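You operate a simulated robot arm through the tools that you are given. There is no shell and no other tool. Be economical: measure what you need, move in short steps, check, and stop when the job is done.

You are at the controls of a simulated robot arm. One attempt, no reset.

Task
Take the bobbin from the top of the side table and put it on top of the brown packet there. Then take the teal folded cloth from the top of the side table and leave it on top of the grey tin there. Then pull the upper cupboard drawer open. The order counts. Set down upright: bobbin.

Only the result counts: the job must be done as asked and must still hold three seconds after the hand-in. Knocking over, shifting, dropping, spilling or breaking anything else fails it. Flat cloth is picked up by pressing the open fingertips on it (5 to 10 N) and closing them slowly along it; thin cloth reads only 2 to 8 mm in the jaws.

Robot
A 7-joint arm with a fingered hand on a trunk, on a base that drives. Base frame: it is fixed to the floor where the robot stands at the start and does not move with it; the origin is under the middle of the robot, x ahead of it, y to its left, z up. Readings come in mm, rad, newtons and seconds.
Its first joint turns from -2.601 to 2.601 rad. Places, roughly: upper cupboard drawer [-1200, 4700, 300]. Payload 3.5 kg.
The TCP is the grasp point between the finger pads, 30 mm short of the fingertips. In the tool frame z runs along the fingers and y along their closing line. Largest opening 104 mm; the body of the gripper starts 35 mm behind the TCP. The gripper is a hand of 4 fingers: y runs from the thumb to the fingers, the wrist lies at [-15, -110, -186] in the tool frame, and closing takes about 1.5 s.
Orientation is that of the tool frame in the base frame, as a unit quaternion [w, x, y, z]. With the fingers straight down and the wrist toward the robot, the tool's x, y and z point along [0, 1, 0], [1, 0, 0] and [0, 0, -1] of the base frame.

Tools
- The arm moves only by the tool drive_tool. Its argument "increments" is a list of rows, each a list of 7 numbers: the shift along the tool's x, y, z in mm, then the turn, a rotation vector about the tool's x, y, z in rad, then the gripper command, from -1 (shut) to 1 (fully open), values between in proportion. In form: [[tx, ty, tz, rx, ry, rz, gripper], ...]. A call has 1 to 20 rows; each row is the pose to reach, as a shift and turn from the pose commanded when the call began, along the tool's axes at that moment. Each row takes 0.2 s and may step no farther than 50 mm and 0.15 rad from the row before; otherwise, or with a gripper value out of range, the whole call is refused. A pose out of reach is approached as far as the arm can. The call stops where the force on the tool passes 40 N (or 10 N more than at its start, if that is more) or the arm is blocked; 0.2 s more then pass. The fingers move at their own pace (about 45 mm/s each) and stop on an object; they squeeze with about 27 N. The grip force told is the motor's: it shows also when the fingers shut on nothing. Time passes only in rows, and 0.2 s behind the last, so rows that repeat a pose let the fingers close. It gives the time, the measured TCP pose, the force on the tool (base axes), the opening and the grip force at its end, in the units of the frame above (readings bear some noise), with the torque about the TCP (base axes, N m) and any sound that the robot's microphone picked up, and new pictures: "show" is both (left out), scene, wrist or none.
- Cameras (640 x 400 px; columns grow to the right, rows downward): "scene" is now at [30, 137.8, 1502.4]; the picture's right is [-0.41, -0.91, 0.00], its down [-0.63, 0.28, -0.72] and it looks along [0.66, -0.29, -0.69] (base axes); focal length 273 px, centre (320, 200). "wrist" rides on the gripper at [61, -92, -130] in the tool frame; the picture's right is [-0.81, 0.28, -0.52], its down [-0.53, -0.71, 0.46] and it looks along [-0.24, 0.64, 0.72] (tool axes); focal length 275 px, centre (320, 200). There is no depth. A picture from a camera that has moved, and an enlarged one, comes with that camera's place and axes in the base frame and with its lens.
- raise_lower(by): slides the trunk up (or, below 0, down) by that many mm; the arm and the scene camera ride with it, the base frame stays. It gives what a move gives, with no picture.
- drive_base(legs): drives the robot by 1 to 6 legs, each [ahead, left, turn to the left] in mm, mm and rad, along the robot's own axes; the way and the turn of a leg run together, so that a leg with both is an arc; at most 1500 mm and 3.142 rad a leg. The arm and the cameras ride along, it lands a little off, and it stops where it bumps. It gives what a move gives, and a new picture of the scene camera.
- hand_shape(shape): the hand has 4 fingers and takes this shape, open, in about a second: jaw (thumb against the fingers, like two jaws); tri (thumb and two fingers); tip (a fingertip pinch); poke (one finger out to press); point (the index stretched); flat (the hand flat); cup (the hand cupped); fist (a fist). The gripper value then closes the fingers along that shape, each until it touches; the sizes above hold for jaw. It gives what a move gives, with no picture.
- turn_head(pan, tilt): turns the head with the scene camera to pan (to the left, within 2.705 rad either way) and tilt (down, from -0.506 to 1.204), counted from straight ahead of the robot. It gives what a move gives, and a new picture of the scene camera.
- close_up(camera, box): a new picture of the part [left, top, right, bottom] of that camera's present view, enlarged. The clock stands still meanwhile.
- close_job(): hands the job in; it is judged then, once.

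Go step by step. Nothing tells you exact positions but the pictures and the camera data: compare them with the known pose of the tool, close in by small moves and look again before you grip or let go. The budget is 165 turns and 260 pictures, counting those below and the enlarged ones. Unless the task says otherwise, let go and move clear before handing in, and close with one line.

The tools are called after "Emit:" as a command line: name --pt "numbers of a row" for each row, then --argument value for the rest, lists and objects as JSON in quotes. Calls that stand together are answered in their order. drive_tool: Moves the arm, as the interface text tells. Its arguments: {"type":"object","properties":{"increments":{"type":"array","items":{"type":"array","items":{"type":"number"}}},"show":{"type":"string","enum":["both","scene","wrist","none"]}},"required":["increments"]} The other tools are called the same way: raise_lower (by) slides the trunk up or down; hand_shape (shape) gives the hand a shape; drive_base (legs) drives the base; turn_head (pan, tilt) turns the head that bears the scene camera; close_up (camera, box) takes an enlarged picture of a part of a camera's view; close_job () hands the job in.

At the start:

```text
t: 0.0
ee_pos: [444.0, -350.5, 1173.9]
orientation: [0.0, 0.707, 0.707, 0.0]
ft_force: [-0.5, -0.1, 0.5]
torque: [-0.01, 0.03, 0.01]
grip_width: 103.5
gripper_force: 0.2
shape: jaw
trunk travel left (down, up): [-550.0, 160.0]
robot x, y, heading: [2.2, -3.4, -0.002]
head pan, tilt: [-0.421, 0.766]
```

scene: 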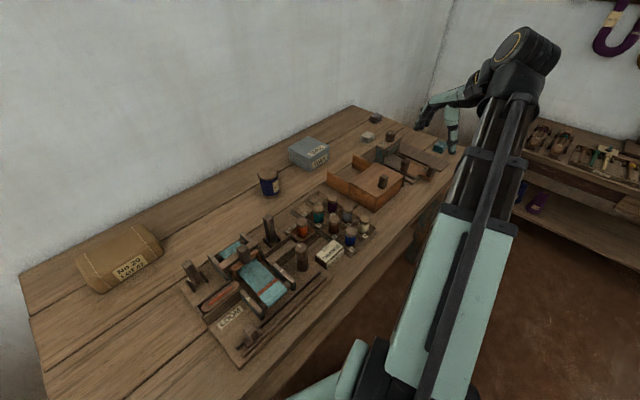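
wrist: 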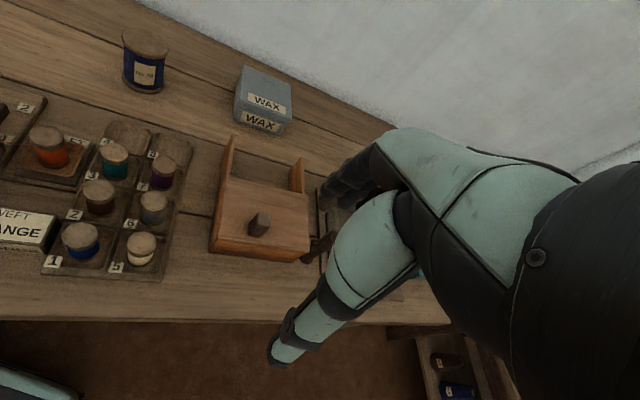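

I see a workbench with a loom, a bobbin rack, a grey WAX tin and a brown packet, but I can't yet tell whether it's the side table. I'll take enlarged pictures and look around.

Emit:
close_up --camera "scene" --box '[240, 100, 480, 250]'

Emit:
turn_head --pan -1.2 --tilt 0.6

Emit:
turn_head --pan 1.2 --tilt 0.5

Emit:
turn_head --pan 2.4 --tilt 0.5

```text
2.67 times, centred on (360, 175) of scene
camera zoom: at [30.0, 137.8, 1502.4], right [-0.41, -0.91, 0.0], down [-0.63, 0.28, -0.72], along [0.66, -0.29, -0.69], focal length 729 px, centre (213, 267)
```

zoom: 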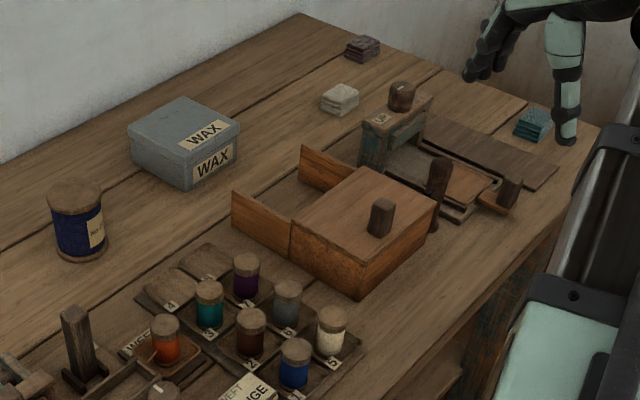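

```text
t: 1.1
ee_pos: [444.0, -350.7, 1173.2]
orientation: [-0.001, 0.707, 0.707, 0.0]
ft_force: [0.3, 0.0, -0.2]
torque: [0.01, -0.01, 0.01]
grip_width: 103.0
gripper_force: 0.0
shape: jaw
trunk travel left (down, up): [-550.0, 160.0]
robot x, y, heading: [1.0, -4.0, -0.001]
head pan, tilt: [-1.201, 0.6]
camera scene: at [-13.0, 89.0, 1516.5], right [-0.93, -0.36, 0.0], down [-0.2, 0.53, -0.82], along [0.3, -0.77, -0.57], focal length 273 px, centre (320, 200)
```

scene: 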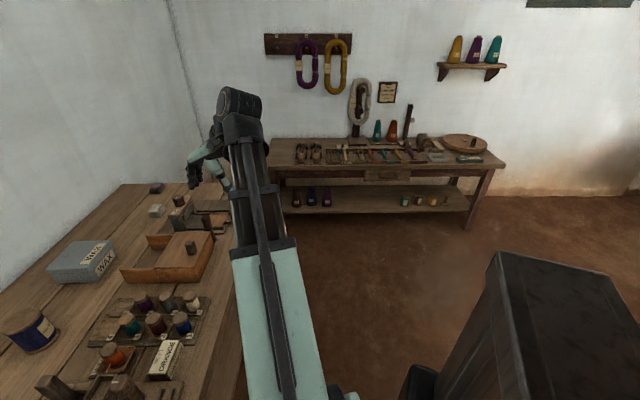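

```text
t: 3.3
ee_pos: [443.8, -349.9, 1174.6]
orientation: [-0.001, 0.707, 0.707, 0.0]
ft_force: [0.6, -0.2, 0.2]
torque: [0.0, 0.0, 0.0]
grip_width: 103.5
gripper_force: 0.0
shape: jaw
trunk travel left (down, up): [-550.0, 160.0]
robot x, y, heading: [1.1, 0.2, -0.001]
head pan, tilt: [1.201, 0.499]
camera scene: at [-12.1, 256.2, 1525.6], right [0.93, -0.36, 0.0], down [-0.17, -0.45, -0.88], along [0.32, 0.82, -0.48], focal length 273 px, centre (320, 200)
```

scene: 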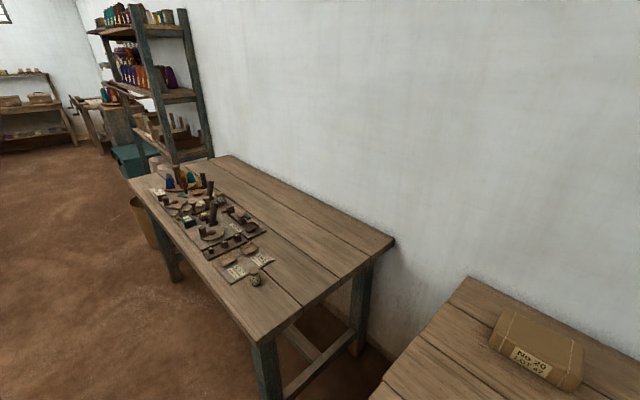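

```text
t: 4.7
ee_pos: [444.5, -349.4, 1172.8]
orientation: [0.0, 0.707, 0.707, 0.0]
ft_force: [0.4, 0.1, -0.6]
torque: [-0.01, -0.04, 0.01]
grip_width: 103.5
gripper_force: 0.1
shape: jaw
trunk travel left (down, up): [-550.0, 160.0]
robot x, y, heading: [4.8, -0.4, 0.0]
head pan, tilt: [2.4, 0.499]
camera scene: at [-112.1, 232.9, 1525.6], right [0.68, 0.74, 0.0], down [0.35, -0.32, -0.88], along [-0.65, 0.59, -0.48], focal length 273 px, centre (320, 200)
```

scene: 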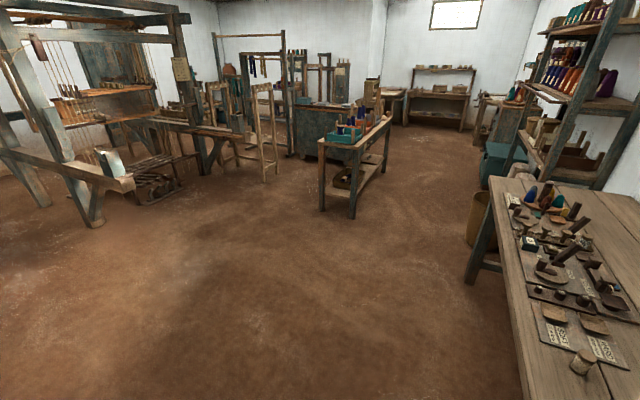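

The front table holds everything: the blue bobbin at about (786, 0), top near z 918, the brown packet at about (615, 438), the WAX tin at about (868, -188), and the small teal cloth at about (750, -750). I'll move above the bobbin and turn the head back.

Emit:
drive_tool --pt "32 31 5 0 0 0 1" --pt "64 62 10 0 0 0 1" --pt "96 93 15 0 0 0 1" --pt "128 124 20 0 0 0 1" --pt "160 155 25 0 0 0 1" --pt "192 186 30 0 0 0 1" --pt "224 217 35 0 0 0 1" --pt "256 248 40 0 0 0 1" --pt "288 279 45 0 0 0 1" --pt "320 310 50 0 0 0 1" --pt "350 342 55 0 0 0 1" --pt "350 342 75 0 0 0 1" --show "wrist"

Emit:
turn_head --pan 0.1 --tilt 0.75

```text
t: 7.3
ee_pos: [786.3, 1.4, 1100.5]
orientation: [0.0, 0.707, 0.708, 0.0]
ft_force: [0.2, 0.2, -0.3]
torque: [-0.05, 0.0, -0.01]
grip_width: 103.8
gripper_force: 0.1
shape: jaw
trunk travel left (down, up): [-550.0, 160.0]
robot x, y, heading: [-3.5, 1.6, 0.003]
head pan, tilt: [2.4, 0.499]
camera wrist: at [694.3, 63.2, 1231.0], right [0.28, -0.81, 0.52], down [-0.71, -0.53, -0.46], along [0.64, -0.24, -0.72], focal length 275 px, centre (320, 200)
```

wrist: 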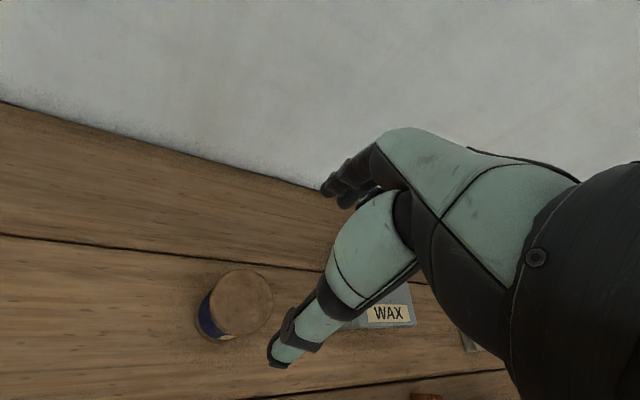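

```text
t: 9.4
ee_pos: [785.7, -0.1, 1100.5]
orientation: [0.0, 0.707, 0.707, -0.001]
ft_force: [-0.4, 0.0, 0.9]
torque: [-0.02, -0.02, -0.01]
grip_width: 103.8
gripper_force: 0.1
shape: jaw
trunk travel left (down, up): [-550.0, 160.0]
robot x, y, heading: [-0.9, -0.7, 0.005]
head pan, tilt: [0.099, 0.75]
camera scene: at [37.4, 179.7, 1503.7], right [0.1, -0.99, 0.0], down [-0.68, -0.07, -0.73], along [0.73, 0.07, -0.68], focal length 273 px, centre (320, 200)
```

scene: 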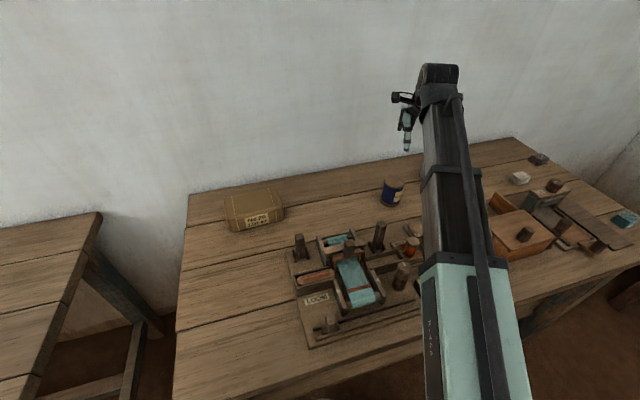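

The bobbin top is at about (787, 0), z 900–916, and the table is near z 834. I'll descend partway and look again.

Emit:
drive_tool --pt "0 0 40 0 0 0 1" --pt "0 0 80 0 0 0 1" --pt "0 0 120 0 0 0 1" --pt "0 0 138 0 0 0 1" --pt "0 0 138 0 0 0 1" --show "both"

Emit:
close_up --camera "scene" --box '[360, 100, 480, 220]'

Emit:
close_up --camera "scene" --box '[210, 160, 310, 250]'

```text
t: 10.7
ee_pos: [786.1, 0.7, 960.3]
orientation: [0.0, 0.707, 0.707, 0.0]
ft_force: [-0.4, 0.0, 0.9]
torque: [0.0, 0.01, 0.02]
grip_width: 103.5
gripper_force: 0.1
shape: jaw
trunk travel left (down, up): [-550.0, 160.0]
robot x, y, heading: [3.2, 2.7, 0.003]
head pan, tilt: [0.099, 0.75]
camera scene: at [37.5, 179.7, 1503.7], right [0.1, -1.0, 0.0], down [-0.68, -0.07, -0.73], along [0.73, 0.07, -0.68], focal length 273 px, centre (320, 200)
camera wrist: at [694.0, 62.8, 1091.1], right [0.27, -0.81, 0.52], down [-0.71, -0.53, -0.46], along [0.64, -0.24, -0.72], focal length 275 px, centre (320, 200)
```

scene: 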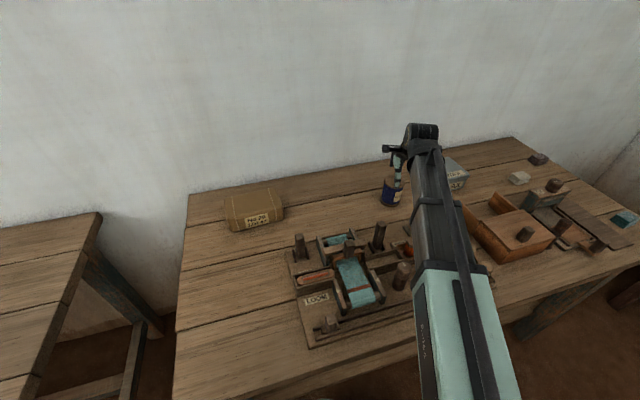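
wrist: 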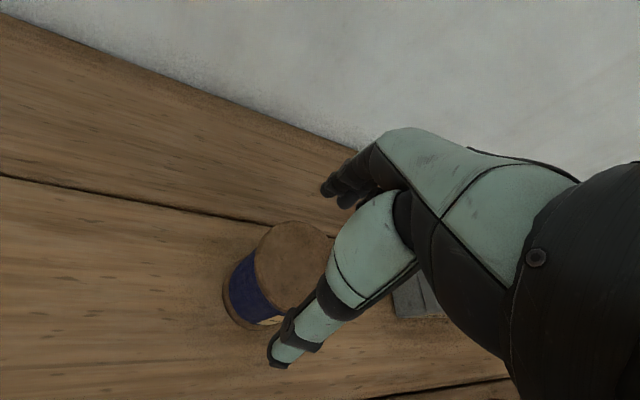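

```text
3.33 times, centred on (420, 160) of scene
camera zoom: at [37.5, 179.7, 1503.7], right [0.1, -1.0, 0.0], down [-0.68, -0.07, -0.73], along [0.73, 0.07, -0.68], focal length 911 px, centre (-13, 333)
```

zoom: 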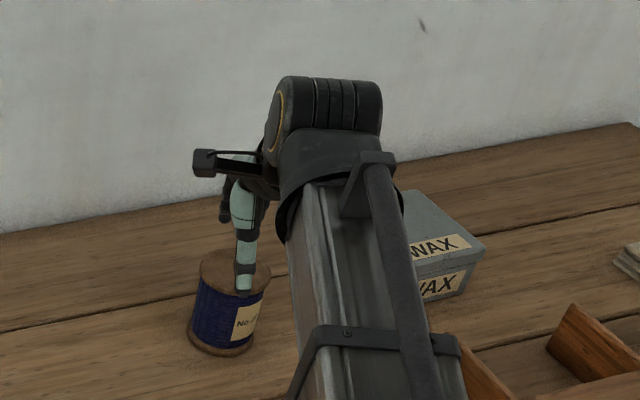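

```text
4.44 times, centred on (260, 205) of scene
camera zoom: at [37.5, 179.7, 1503.7], right [0.1, -1.0, 0.0], down [-0.68, -0.07, -0.73], along [0.73, 0.07, -0.68], focal length 1214 px, centre (587, 178)
```

zoom: 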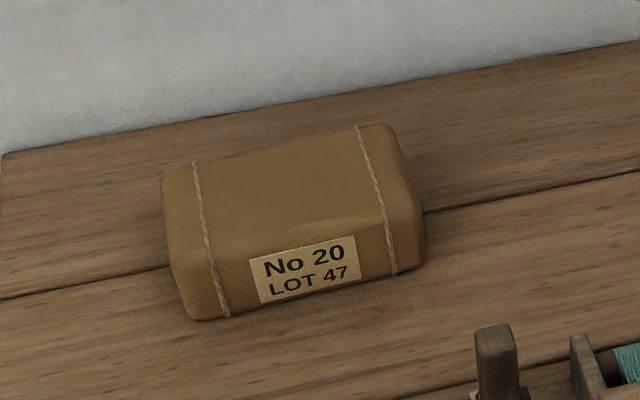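

The bobbin sits at about (788, 0) with its top near z 910, and the thumb and fingers straddle it. I'll go down to TCP z 884, shift 2 mm forward, and check before closing.

Emit:
drive_tool --pt "0 2 20 0 0 0 1" --pt "0 2 40 0 0 0 1" --pt "0 2 60 0 0 0 1" --pt "0 2 76 0 0 0 1" --pt "0 2 76 0 0 0 1" --show "wrist"

Emit:
close_up --camera "scene" --box '[360, 120, 460, 220]'

```text
t: 11.8
ee_pos: [787.9, -0.7, 888.0]
orientation: [0.001, 0.708, 0.707, 0.001]
ft_force: [3.8, 1.4, 13.3]
torque: [0.07, 0.0, -0.06]
grip_width: 104.0
gripper_force: 0.0
shape: jaw
trunk travel left (down, up): [-550.0, 160.0]
robot x, y, heading: [0.3, -0.0, -0.002]
head pan, tilt: [0.099, 0.75]
camera wrist: at [695.7, 61.6, 1016.9], right [0.27, -0.81, 0.52], down [-0.71, -0.53, -0.46], along [0.65, -0.24, -0.72], focal length 275 px, centre (320, 200)
```

wrist: 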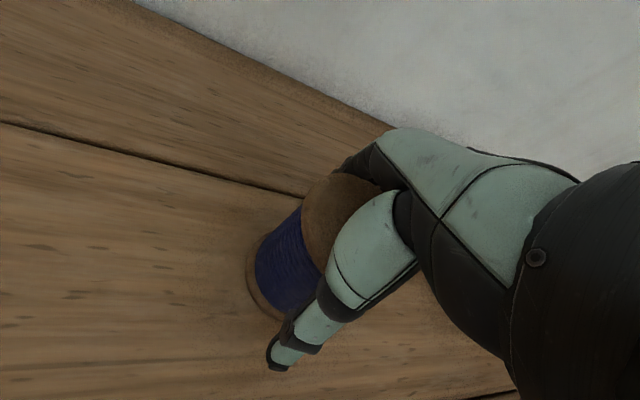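

```text
4.00 times, centred on (410, 170) of scene
camera zoom: at [36.3, 179.8, 1503.9], right [0.1, -0.99, 0.0], down [-0.68, -0.07, -0.73], along [0.73, 0.07, -0.68], focal length 1093 px, centre (-40, 320)
```

zoom: 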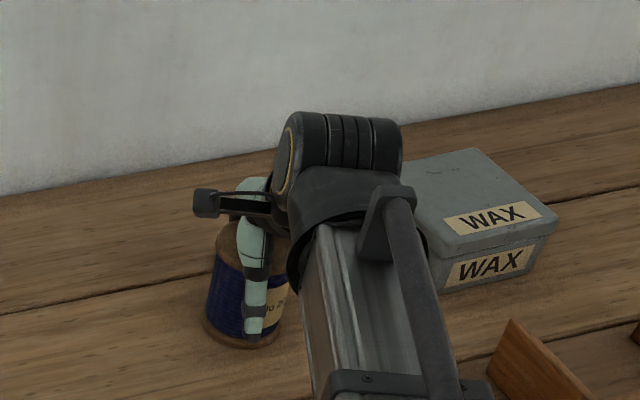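

The palm is touching the bobbin top (13 N), so its top is near z 922. I'll back up 10 mm and close slowly.

Emit:
drive_tool --pt "0 0 -5 0 0 0 1" --pt "0 0 -10 0 0 0 1" --pt "0 0 -10 0 0 0 0.6" --pt "0 0 -10 0 0 0 0.3" --pt "0 0 -10 0 0 0 0" --pt "0 0 -10 0 0 0 -0.4" --pt "0 0 -10 0 0 0 -0.8" --pt "0 0 -10 0 0 0 -1" --pt "0 0 -10 0 0 0 -1" --pt "0 0 -10 0 0 0 -1" --show "wrist"

Emit:
close_up --camera "scene" --box '[360, 120, 460, 220]'

```text
t: 14.1
ee_pos: [788.0, -0.9, 896.0]
orientation: [0.0, 0.707, 0.707, 0.0]
ft_force: [-0.2, -0.2, -0.6]
torque: [-0.01, 0.02, -0.01]
grip_width: 64.1
gripper_force: 26.9
shape: jaw
trunk travel left (down, up): [-550.0, 160.0]
robot x, y, heading: [4.1, -3.1, 0.001]
head pan, tilt: [0.099, 0.75]
camera wrist: at [696.1, 61.9, 1025.9], right [0.28, -0.81, 0.52], down [-0.71, -0.53, -0.46], along [0.64, -0.24, -0.72], focal length 275 px, centre (320, 200)
```

wrist: 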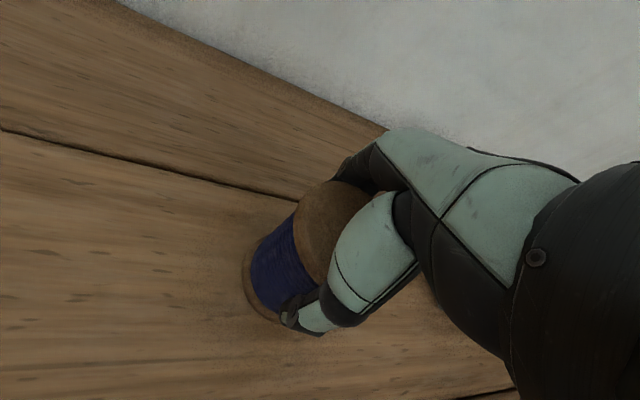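

```text
4.00 times, centred on (410, 170) of scene
camera zoom: at [37.6, 179.7, 1503.7], right [0.1, -1.0, 0.0], down [-0.68, -0.07, -0.73], along [0.73, 0.07, -0.68], focal length 1093 px, centre (-40, 320)
```

zoom: 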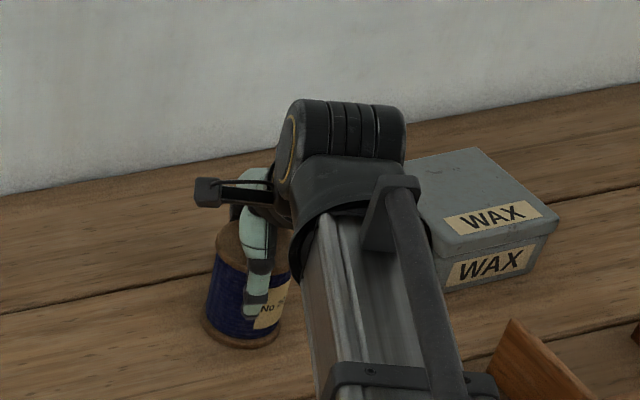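

The bobbin is gripped at 64 mm. I'll lift it straight up and check that it hangs upright.

Emit:
drive_tool --pt "0 0 -10 0 0 0 -1" --pt "0 0 -30 0 0 0 -1" --pt "0 0 -60 0 0 0 -1" --pt "0 0 -90 0 0 0 -1" --pt "0 0 -120 0 0 0 -1" --pt "0 0 -150 0 0 0 -1" --pt "0 0 -150 0 0 0 -1" --show "both"

```text
t: 15.7
ee_pos: [788.6, -0.2, 1046.0]
orientation: [0.0, 0.707, 0.707, 0.0]
ft_force: [0.5, -0.4, -1.1]
torque: [0.02, 0.0, 0.0]
grip_width: 64.3
gripper_force: 27.4
shape: jaw
trunk travel left (down, up): [-550.0, 160.0]
robot x, y, heading: [3.0, 1.1, 0.004]
head pan, tilt: [0.099, 0.75]
camera scene: at [37.5, 179.7, 1503.7], right [0.1, -1.0, 0.0], down [-0.68, -0.07, -0.73], along [0.73, 0.07, -0.68], focal length 273 px, centre (320, 200)
camera wrist: at [697.1, 62.2, 1176.3], right [0.28, -0.81, 0.52], down [-0.71, -0.53, -0.46], along [0.64, -0.24, -0.72], focal length 275 px, centre (320, 200)
```

scene: 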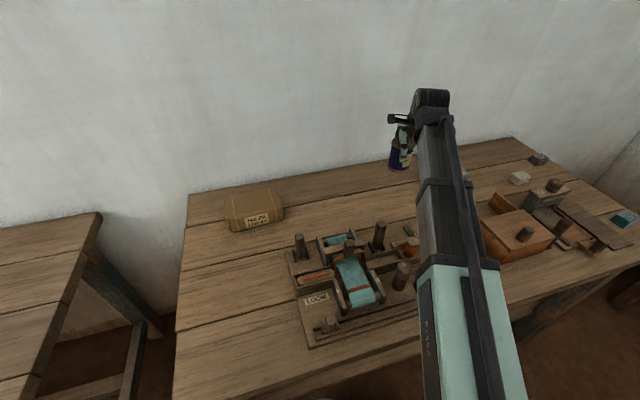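
wrist: 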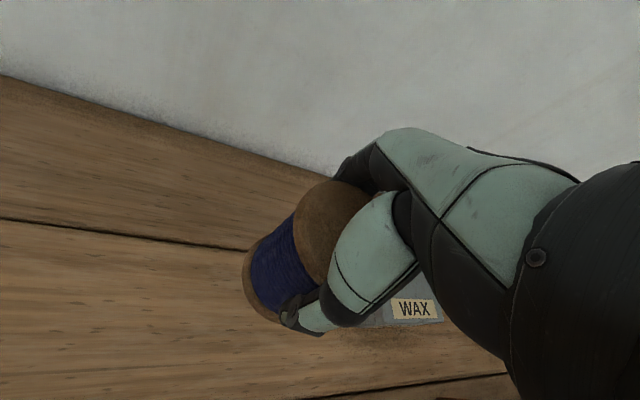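

The bobbin hangs upright. I'll carry it towards the packet at z 1100, and stop short to measure the packet.

Emit:
drive_tool --pt "36 -12 -20 0 0 0 -1" --pt "72 -24 -40 0 0 0 -1" --pt "108 -36 -54 0 0 0 -1" --pt "144 -48 -54 0 0 0 -1" --pt "180 -60 -54 0 0 0 -1" --pt "216 -72 -54 0 0 0 -1" --pt "252 -84 -54 0 0 0 -1" --pt "288 -96 -54 0 0 0 -1" --pt "324 -108 -54 0 0 0 -1" --pt "360 -120 -54 0 0 0 -1" --pt "396 -132 -54 0 0 0 -1" --pt "440 -142 -54 0 0 0 -1" --pt "440 -142 -54 0 0 0 -1" --show "both"

```text
t: 18.4
ee_pos: [648.1, 441.5, 1099.6]
orientation: [0.0, 0.707, 0.707, 0.0]
ft_force: [0.4, -0.7, -1.3]
torque: [0.01, -0.01, 0.05]
grip_width: 64.4
gripper_force: 26.7
shape: jaw
trunk travel left (down, up): [-550.0, 160.0]
robot x, y, heading: [0.6, -0.4, 0.001]
head pan, tilt: [0.099, 0.75]
camera scene: at [37.4, 180.0, 1503.6], right [0.1, -1.0, 0.0], down [-0.68, -0.07, -0.73], along [0.73, 0.07, -0.68], focal length 273 px, centre (320, 200)
camera wrist: at [555.6, 504.3, 1230.4], right [0.27, -0.81, 0.52], down [-0.71, -0.53, -0.46], along [0.64, -0.24, -0.72], focal length 275 px, centre (320, 200)
```

scene: 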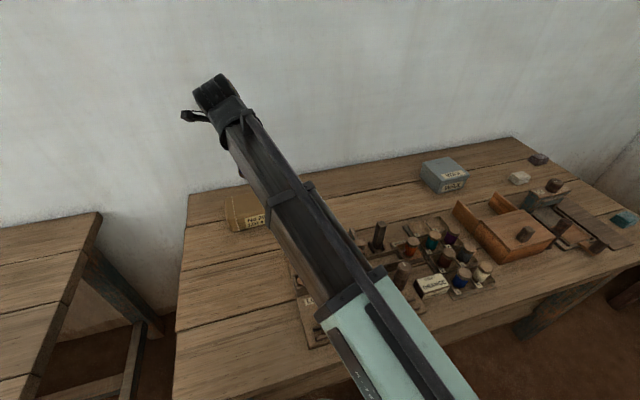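
wrist: 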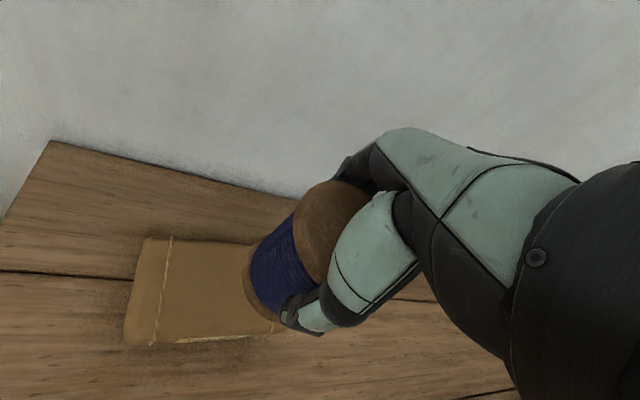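

The packet top spans about 165 × 90 mm, centred near (655, 456) with its top at z ≈ 898. I'll shift above the centre and go down to TCP z 985, about 20 mm above contact.

Emit:
drive_tool --pt "8 4 20 0 0 0 -1" --pt "15 7 50 0 0 0 -1" --pt "15 7 80 0 0 0 -1" --pt "15 7 105 0 0 0 -1" --pt "15 7 115 0 0 0 -1" --pt "15 7 115 0 0 0 -1" --show "both"

Emit:
close_up --camera "scene" --box '[180, 130, 300, 250]'

```text
t: 19.9
ee_pos: [653.4, 454.3, 984.4]
orientation: [0.0, 0.707, 0.707, -0.001]
ft_force: [-0.1, -0.1, -1.5]
torque: [0.01, 0.01, 0.0]
grip_width: 64.2
gripper_force: 26.8
shape: jaw
trunk travel left (down, up): [-550.0, 160.0]
robot x, y, heading: [2.6, -5.2, -0.003]
head pan, tilt: [0.099, 0.75]
camera scene: at [37.5, 179.8, 1503.6], right [0.1, -1.0, 0.0], down [-0.68, -0.07, -0.73], along [0.73, 0.07, -0.68], focal length 273 px, centre (320, 200)
camera wrist: at [561.7, 517.0, 1114.3], right [0.27, -0.81, 0.52], down [-0.71, -0.53, -0.46], along [0.64, -0.24, -0.72], focal length 275 px, centre (320, 200)
```

scene: 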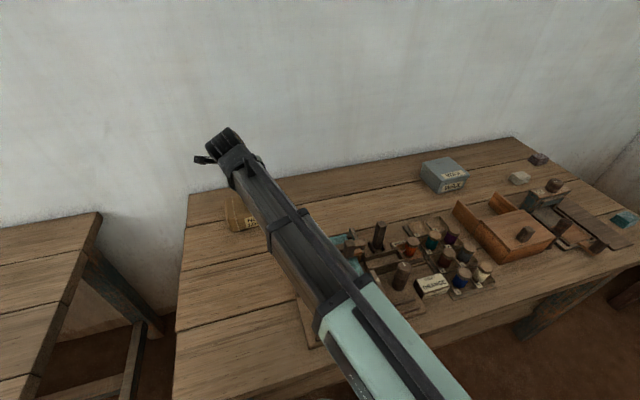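
wrist: 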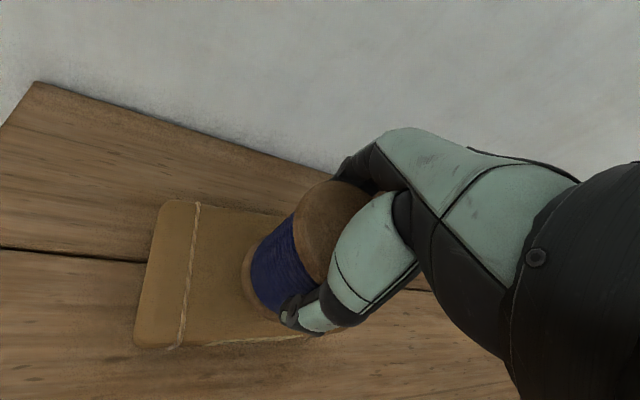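

```text
3.33 times, centred on (240, 190) of scene
camera zoom: at [37.5, 179.8, 1503.6], right [0.1, -1.0, 0.0], down [-0.68, -0.07, -0.73], along [0.73, 0.07, -0.68], focal length 911 px, centre (587, 233)
```

zoom: 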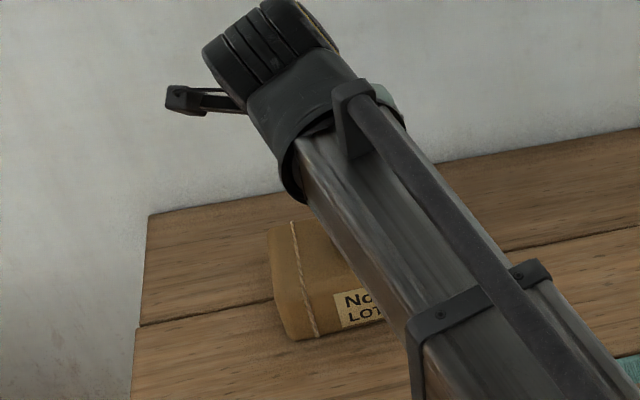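

The bobbin is over the packet's middle. I'll descend in small steps and watch the force.

Emit:
drive_tool --pt "0 0 4 0 0 0 -1" --pt "0 0 8 0 0 0 -1" --pt "0 0 12 0 0 0 -1" --pt "0 0 15 0 0 0 -1" --pt "0 0 15 0 0 0 -1" --show "wrist"

```text
t: 21.1
ee_pos: [654.5, 455.4, 968.1]
orientation: [0.0, 0.707, 0.707, 0.0]
ft_force: [-0.3, 0.0, -1.1]
torque: [0.0, 0.05, 0.0]
grip_width: 64.0
gripper_force: 27.0
shape: jaw
trunk travel left (down, up): [-550.0, 160.0]
robot x, y, heading: [-1.8, 2.7, -0.001]
head pan, tilt: [0.099, 0.75]
camera wrist: at [561.5, 517.4, 1098.8], right [0.28, -0.81, 0.52], down [-0.71, -0.53, -0.46], along [0.64, -0.24, -0.72], focal length 275 px, centre (320, 200)
```

wrist: 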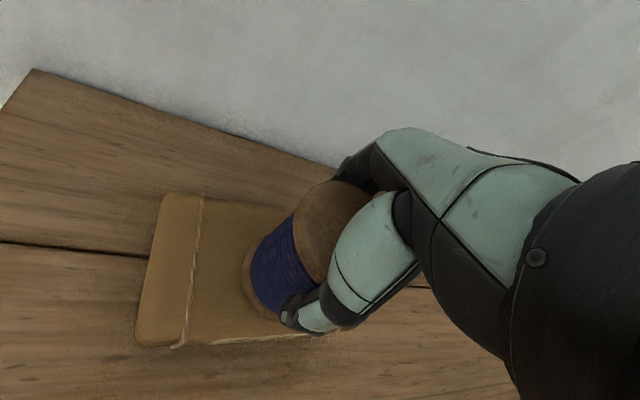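

Still no contact, and the base is centred between the packet's edges. I'll continue in 2 mm steps.

Emit:
drive_tool --pt "0 0 2 0 0 0 -1" --pt "0 0 4 0 0 0 -1" --pt "0 0 6 0 0 0 -1" --pt "0 0 6 0 0 0 -1" --show "none"

```text
t: 22.1
ee_pos: [654.1, 455.0, 965.0]
orientation: [0.0, 0.708, 0.707, 0.001]
ft_force: [2.1, 2.1, 11.7]
torque: [-0.01, -0.08, 0.04]
grip_width: 64.2
gripper_force: 27.4
shape: jaw
trunk travel left (down, up): [-550.0, 160.0]
robot x, y, heading: [-2.2, 1.7, 0.003]
head pan, tilt: [0.099, 0.75]
```

Contact at about z 965. I'll ease the command up 2 mm and open slowly.

Emit:
drive_tool --pt "0 0 -2 0 0 0 -0.6" --pt "0 0 -2 0 0 0 0.2" --pt "0 0 -2 0 0 0 0.4" --pt "0 0 -2 0 0 0 0.7" --pt "0 0 -2 0 0 0 1" --pt "0 0 -2 0 0 0 1" --pt "0 0 -2 0 0 0 1" --show "wrist"

```text
t: 23.6
ee_pos: [654.1, 454.1, 965.7]
orientation: [0.0, 0.707, 0.707, 0.0]
ft_force: [0.4, 0.0, -0.6]
torque: [0.0, 0.01, -0.02]
grip_width: 103.7
gripper_force: 0.0
shape: jaw
trunk travel left (down, up): [-550.0, 160.0]
robot x, y, heading: [4.5, 1.0, 0.002]
head pan, tilt: [0.099, 0.75]
camera wrist: at [562.0, 517.4, 1095.4], right [0.28, -0.81, 0.52], down [-0.71, -0.53, -0.46], along [0.64, -0.24, -0.72], focal length 275 px, centre (320, 200)
```

wrist: 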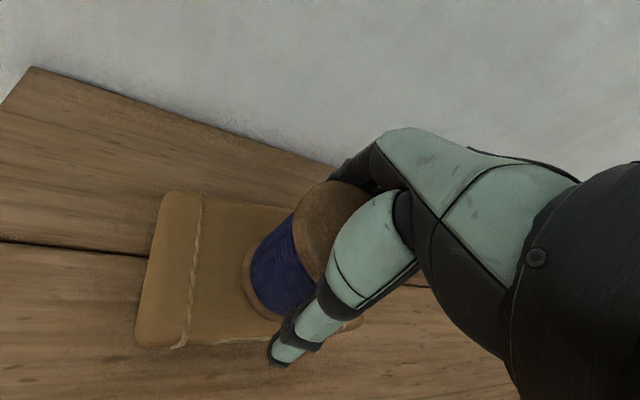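

The bobbin is released and standing. I'll lift straight up, then swing back toward the right side.

Emit:
drive_tool --pt "0 0 -20 0 0 0 1" --pt "0 0 -50 0 0 0 1" --pt "0 0 -90 0 0 0 1" --pt "0 0 -130 0 0 0 1" --pt "0 0 -170 0 0 0 1" --pt "0 0 -200 0 0 0 1" --pt "-45 0 -200 0 0 0 1" --pt "-90 0 -200 0 0 0 1" --pt "-135 0 -200 0 0 0 1" --pt "-180 0 -200 0 0 0 1" --pt "-225 0 -200 0 0 0 1" --pt "-270 0 -200 0 0 0 1" --pt "-315 0 -200 0 0 0 1" --pt "-360 0 -200 0 0 0 1" --pt "-405 0 -200 0 0 0 1" --pt "-450 0 -200 0 0 0 1" --pt "-495 0 -200 0 0 0 1" --pt "-540 0 -200 0 0 0 1" --pt "-585 0 -200 0 0 0 1" --pt "-630 0 -200 0 0 0 1" --show "scene"

Emit:
close_up --camera "scene" --box '[200, 130, 320, 250]'

Emit:
close_up --camera "scene" --box '[520, 130, 640, 250]'

```text
t: 27.9
ee_pos: [656.2, -175.2, 1165.9]
orientation: [0.0, 0.706, 0.708, 0.0]
ft_force: [-1.0, 0.1, -0.2]
torque: [0.01, -0.04, 0.04]
grip_width: 103.8
gripper_force: 0.1
shape: jaw
trunk travel left (down, up): [-550.0, 160.0]
robot x, y, heading: [1.8, -3.0, -0.002]
head pan, tilt: [0.099, 0.75]
camera scene: at [37.4, 179.4, 1503.7], right [0.1, -0.99, 0.0], down [-0.68, -0.07, -0.73], along [0.73, 0.07, -0.68], focal length 273 px, centre (320, 200)
```

scene: 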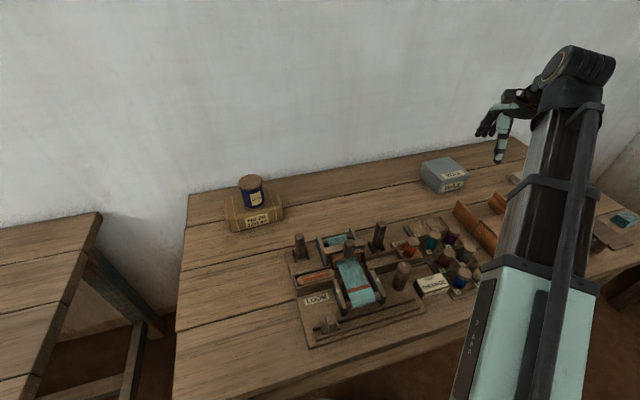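

```text
3.33 times, centred on (260, 190) of scene
camera zoom: at [37.4, 179.4, 1503.7], right [0.1, -0.99, 0.0], down [-0.68, -0.07, -0.73], along [0.73, 0.07, -0.68], focal length 911 px, centre (520, 233)
```

zoom: 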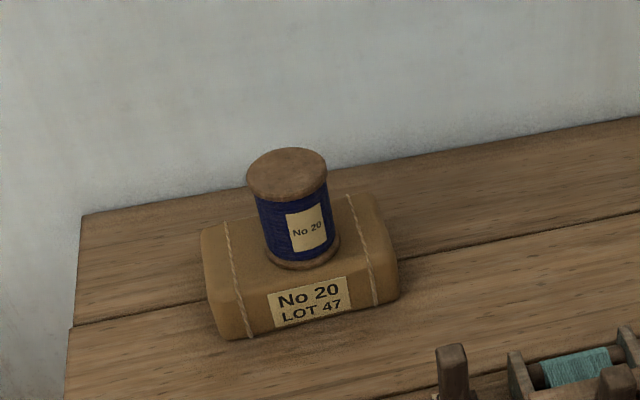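

```text
3.33 times, centred on (580, 190) of scene
camera zoom: at [37.4, 179.4, 1503.7], right [0.1, -0.99, 0.0], down [-0.68, -0.07, -0.73], along [0.73, 0.07, -0.68], focal length 911 px, centre (-547, 233)
```

zoom: 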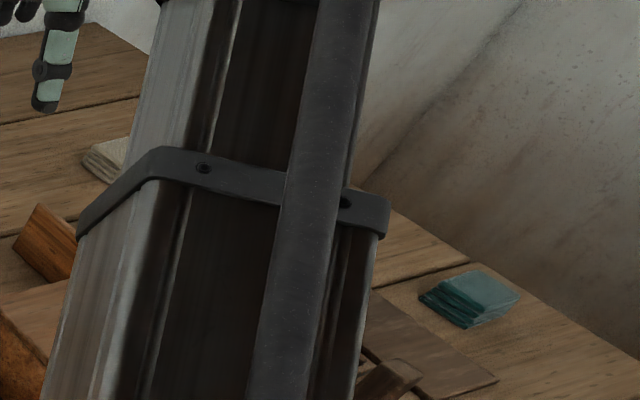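

The bobbin stands upright, centred on the packet. The teal cloth at about (750, -750) is out of reach, so I'll drive the base 400 mm to the right.

Emit:
drive_base --legs '[[0, -400, 0]]'

Emit:
turn_head --pan -0.5 --tilt 0.8

```text
t: 30.3
ee_pos: [656.3, -574.2, 1164.5]
orientation: [-0.001, 0.707, 0.707, 0.0]
ft_force: [-0.3, 0.1, 0.2]
torque: [0.01, 0.03, -0.03]
grip_width: 103.5
gripper_force: 0.0
shape: jaw
trunk travel left (down, up): [-550.0, 160.0]
robot x, y, heading: [0.2, -398.9, -0.004]
head pan, tilt: [0.099, 0.75]
camera scene: at [37.4, -220.3, 1503.7], right [0.1, -1.0, 0.0], down [-0.68, -0.07, -0.73], along [0.73, 0.07, -0.68], focal length 273 px, centre (320, 200)
```

scene: 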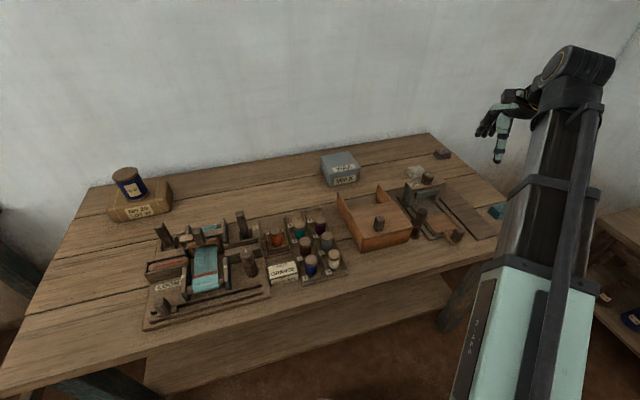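

```text
t: 31.3
ee_pos: [654.9, -573.7, 1163.7]
orientation: [0.0, 0.707, 0.707, 0.0]
ft_force: [0.0, -0.4, -0.3]
torque: [0.03, 0.03, -0.01]
grip_width: 103.7
gripper_force: 0.1
shape: jaw
trunk travel left (down, up): [-550.0, 160.0]
robot x, y, heading: [-1.6, -399.8, -0.006]
head pan, tilt: [-0.499, 0.799]
camera scene: at [25.8, -266.8, 1499.7], right [-0.48, -0.88, 0.0], down [-0.63, 0.34, -0.7], along [0.61, -0.33, -0.72], focal length 273 px, centre (320, 200)
```

scene: 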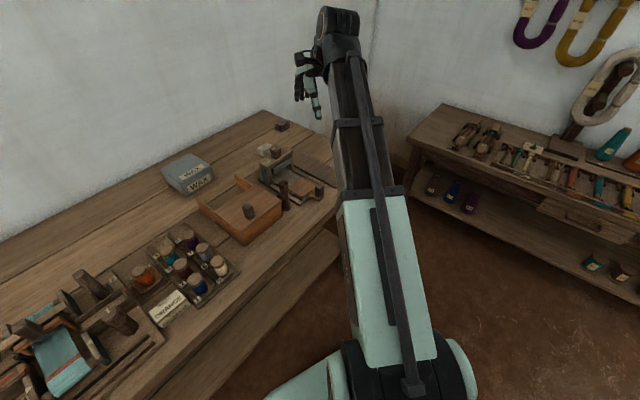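

The cloth is near (745, -749), behind the arm in this view. I'll move the hand above it and look with the wrist camera.

Emit:
drive_tool --pt "-35 18 10 0 0 0 1" --pt "-70 36 25 0 0 0 1" --pt "-105 54 50 0 0 0 1" --pt "-140 72 75 0 0 0 1" --pt "-175 90 95 0 0 0 1" --pt "-175 90 114 0 0 0 1" --pt "-175 90 114 0 0 0 1" --show "both"

```text
t: 32.9
ee_pos: [745.1, -750.8, 1049.0]
orientation: [0.0, 0.707, 0.707, 0.0]
ft_force: [0.3, -0.4, 0.6]
torque: [0.05, 0.01, -0.03]
grip_width: 103.7
gripper_force: 0.1
shape: jaw
trunk travel left (down, up): [-550.0, 160.0]
robot x, y, heading: [-5.1, -399.1, -0.0]
head pan, tilt: [-0.499, 0.799]
camera scene: at [25.8, -266.8, 1499.7], right [-0.48, -0.88, 0.0], down [-0.63, 0.34, -0.7], along [0.61, -0.33, -0.72], focal length 273 px, centre (320, 200)
camera wrist: at [653.4, -687.8, 1179.5], right [0.28, -0.81, 0.52], down [-0.71, -0.53, -0.46], along [0.64, -0.24, -0.72], focal length 275 px, centre (320, 200)
```

scene: 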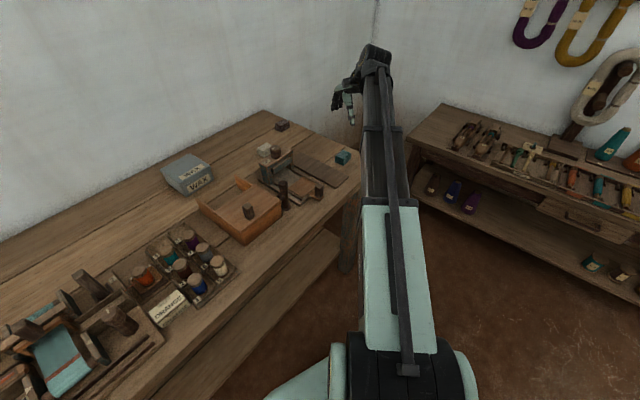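
wrist: 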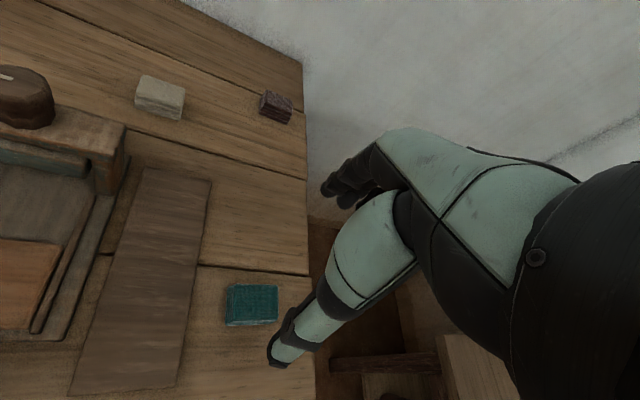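

Emit:
close_up --camera "wrist" --box '[200, 260, 320, 370]'

Emit:
close_up --camera "scene" --box '[300, 120, 400, 200]'

```text
3.64 times, centred on (260, 315) of wrist
camera zoom: at [653.4, -687.8, 1179.5], right [0.28, -0.81, 0.52], down [-0.71, -0.53, -0.46], along [0.64, -0.24, -0.72], focal length 1001 px, centre (538, -218)
```

zoom: 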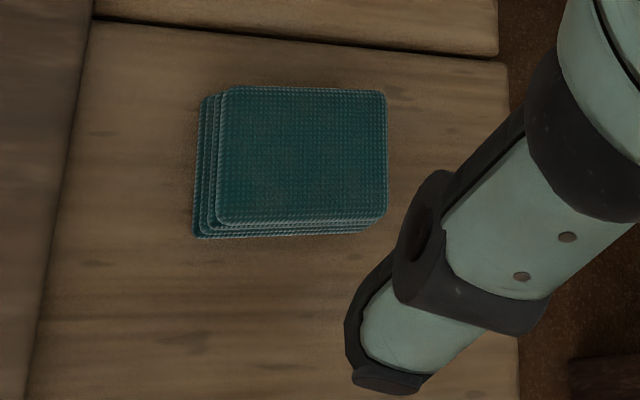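

```text
5.00 times, centred on (350, 160) of scene
camera zoom: at [25.8, -266.8, 1499.7], right [-0.48, -0.88, 0.0], down [-0.63, 0.34, -0.7], along [0.61, -0.33, -0.72], focal length 1366 px, centre (170, 400)
```

zoom: 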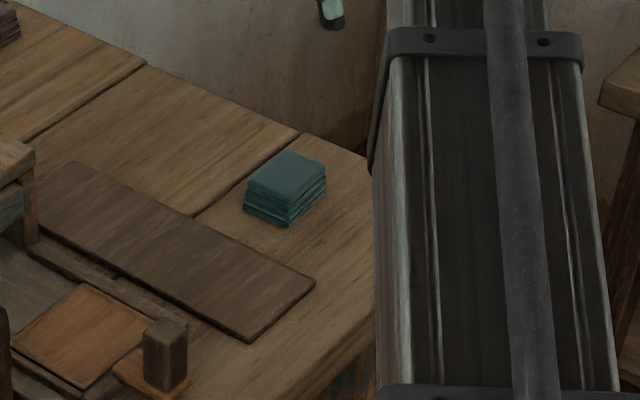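

The cloth is a folded stack of about 53 × 38 mm, centred near (757, -769), turned about 24°, with its top near z 840. I'll turn the hand to close across the short side and lower it for a second look.

Emit:
drive_tool --pt "-5 4 20 0 0 -0.14 1" --pt "-10 8 40 0 0 -0.28 0.7" --pt "-19 13 60 0 0 -0.42 0.5" --pt "-19 13 90 0 0 -0.42 0.5" --pt "-19 13 110 0 0 -0.42 0.5" --pt "-19 13 110 0 0 -0.42 0.5" --show "both"

Emit:
close_up --camera "wrist" --box '[180, 220, 360, 380]'

Emit:
close_up --camera "scene" --box '[300, 110, 400, 200]'

```text
t: 34.3
ee_pos: [756.8, -768.6, 942.1]
orientation: [0.0, 0.544, 0.839, 0.0]
ft_force: [-0.5, -0.4, 0.4]
torque: [0.0, 0.01, -0.01]
grip_width: 78.2
gripper_force: 0.0
shape: jaw
trunk travel left (down, up): [-550.0, 160.0]
robot x, y, heading: [0.5, -397.1, 0.004]
head pan, tilt: [-0.499, 0.799]
camera scene: at [25.8, -266.9, 1499.7], right [-0.48, -0.88, 0.0], down [-0.63, 0.34, -0.7], along [0.61, -0.33, -0.72], focal length 273 px, centre (320, 200)
camera wrist: at [648.8, -749.5, 1070.6], right [0.58, -0.63, 0.52], down [-0.43, -0.78, -0.46], along [0.69, 0.04, -0.72], focal length 275 px, centre (320, 200)
```

scene: 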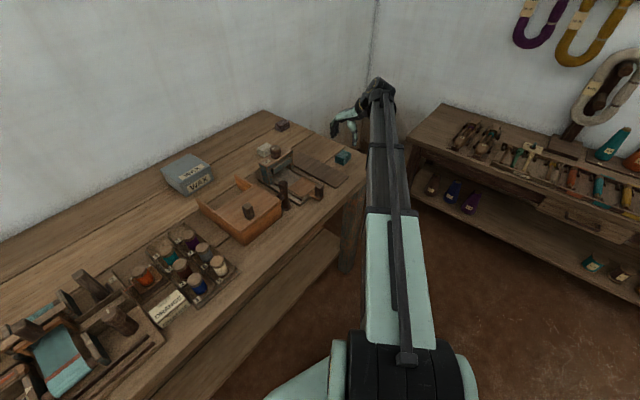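
wrist: 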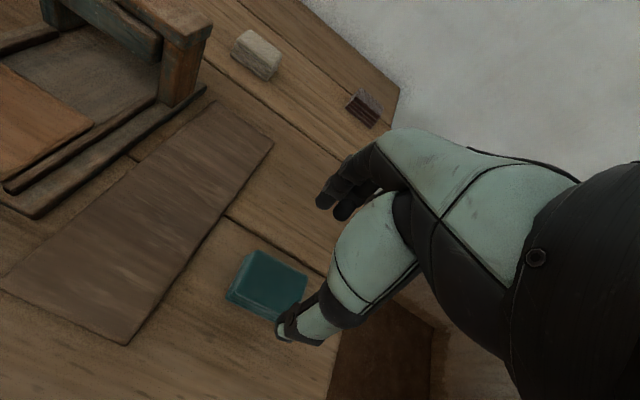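

```text
2.50 times, centred on (270, 300) of wrist
camera zoom: at [648.8, -749.5, 1070.6], right [0.58, -0.63, 0.52], down [-0.43, -0.78, -0.46], along [0.69, 0.04, -0.72], focal length 688 px, centre (445, -50)
```

zoom: 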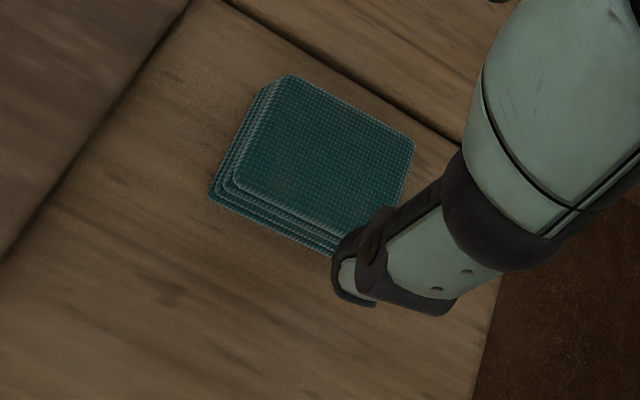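

```text
4.44 times, centred on (350, 155) of scene
camera zoom: at [25.8, -266.9, 1499.7], right [-0.48, -0.88, 0.0], down [-0.63, 0.34, -0.7], along [0.61, -0.33, -0.72], focal length 1214 px, centre (187, 400)
```

zoom: 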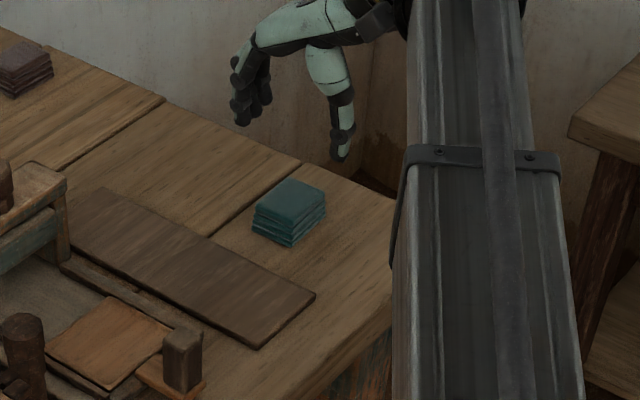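

The cloth centre refines to (761, -772), top about z 838. I'll shift a few mm and lower to TCP z 868 to look.

Emit:
drive_tool --pt "-5 2 20 0 0 0 0.5" --pt "-5 2 45 0 0 0 0.5" --pt "-5 2 65 0 0 0 0.5" --pt "-5 2 74 0 0 0 0.5" --pt "-5 2 74 0 0 0 0.5" --show "wrist"

Emit:
close_up --camera "wrist" --box '[200, 200, 380, 360]'

Emit:
close_up --camera "scene" --box '[310, 110, 390, 190]'

```text
t: 35.5
ee_pos: [762.4, -772.1, 864.9]
orientation: [0.0, 0.544, 0.839, 0.0]
ft_force: [-0.1, 0.4, -0.1]
torque: [-0.02, 0.01, 0.0]
grip_width: 78.3
gripper_force: 0.0
shape: jaw
trunk travel left (down, up): [-550.0, 160.0]
robot x, y, heading: [-4.1, -399.7, -0.001]
head pan, tilt: [-0.499, 0.799]
camera wrist: at [652.8, -752.8, 996.2], right [0.58, -0.63, 0.52], down [-0.43, -0.78, -0.46], along [0.69, 0.04, -0.72], focal length 275 px, centre (320, 200)
```

wrist: 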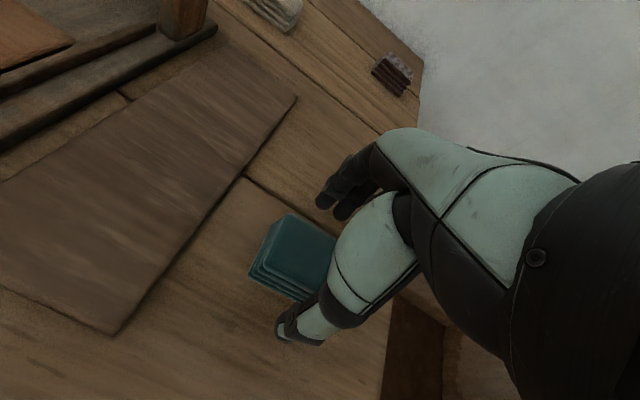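

```text
2.50 times, centred on (290, 280) of wrist
camera zoom: at [652.8, -752.8, 996.2], right [0.58, -0.63, 0.52], down [-0.43, -0.78, -0.46], along [0.69, 0.04, -0.72], focal length 688 px, centre (395, 0)
```

zoom: 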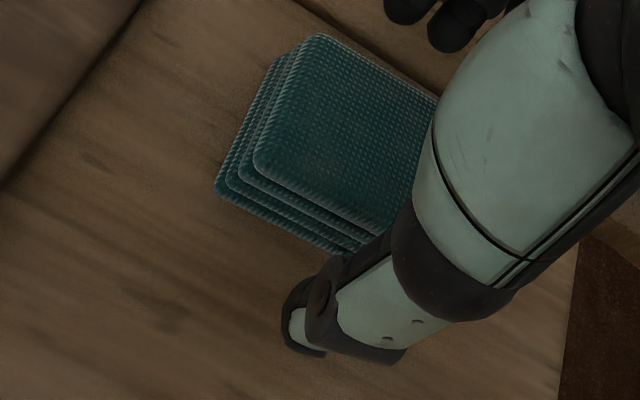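

```text
5.00 times, centred on (350, 150) of scene
camera zoom: at [25.8, -266.9, 1499.7], right [-0.48, -0.88, 0.0], down [-0.63, 0.34, -0.7], along [0.61, -0.33, -0.72], focal length 1366 px, centre (170, 450)
```

zoom: 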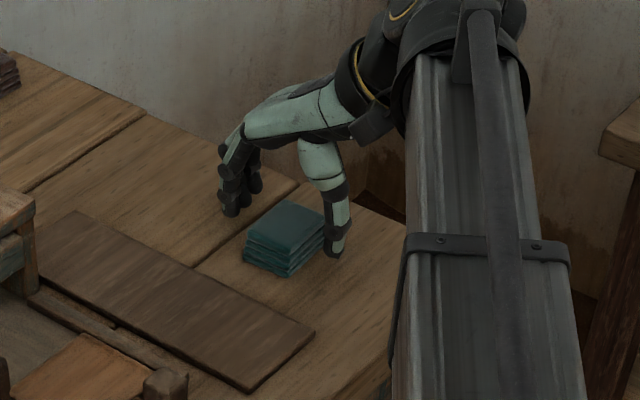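

The stack lies squarely between thumb and fingers. I'll lower in small steps and feel for the table.

Emit:
drive_tool --pt "0 0 3 0 0 0 0.5" --pt "0 0 6 0 0 0 0.5" --pt "0 0 9 0 0 0 0.5" --pt "0 0 12 0 0 0 0.5" --pt "0 0 12 0 0 0 0.5" --show "wrist"

Emit:
close_up --camera "scene" --box '[320, 130, 380, 180]'

```text
t: 36.7
ee_pos: [761.4, -773.3, 853.3]
orientation: [0.0, 0.543, 0.84, 0.0]
ft_force: [0.5, 0.5, 0.0]
torque: [-0.01, 0.0, 0.01]
grip_width: 78.1
gripper_force: 0.0
shape: jaw
trunk travel left (down, up): [-550.0, 160.0]
robot x, y, heading: [-0.6, -401.4, 0.004]
head pan, tilt: [-0.499, 0.799]
camera wrist: at [653.3, -752.7, 984.7], right [0.58, -0.63, 0.52], down [-0.43, -0.78, -0.46], along [0.69, 0.04, -0.72], focal length 275 px, centre (320, 200)
```

wrist: 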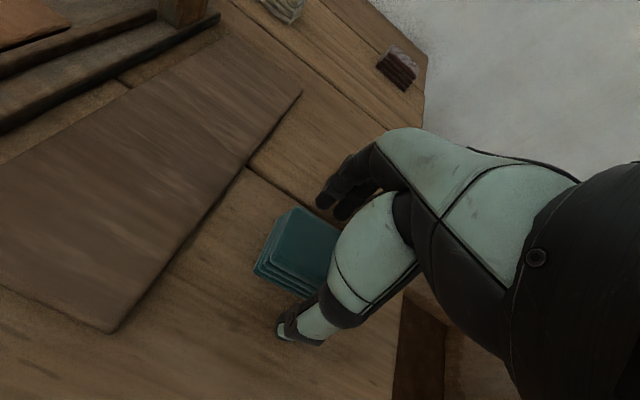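

```text
8.00 times, centred on (350, 155) of scene
camera zoom: at [25.8, -266.9, 1499.7], right [-0.48, -0.88, 0.0], down [-0.63, 0.34, -0.7], along [0.61, -0.33, -0.72], focal length 2186 px, centre (80, 560)
```

zoom: 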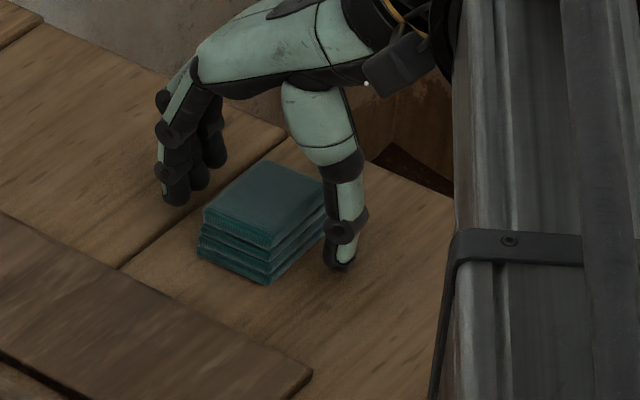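

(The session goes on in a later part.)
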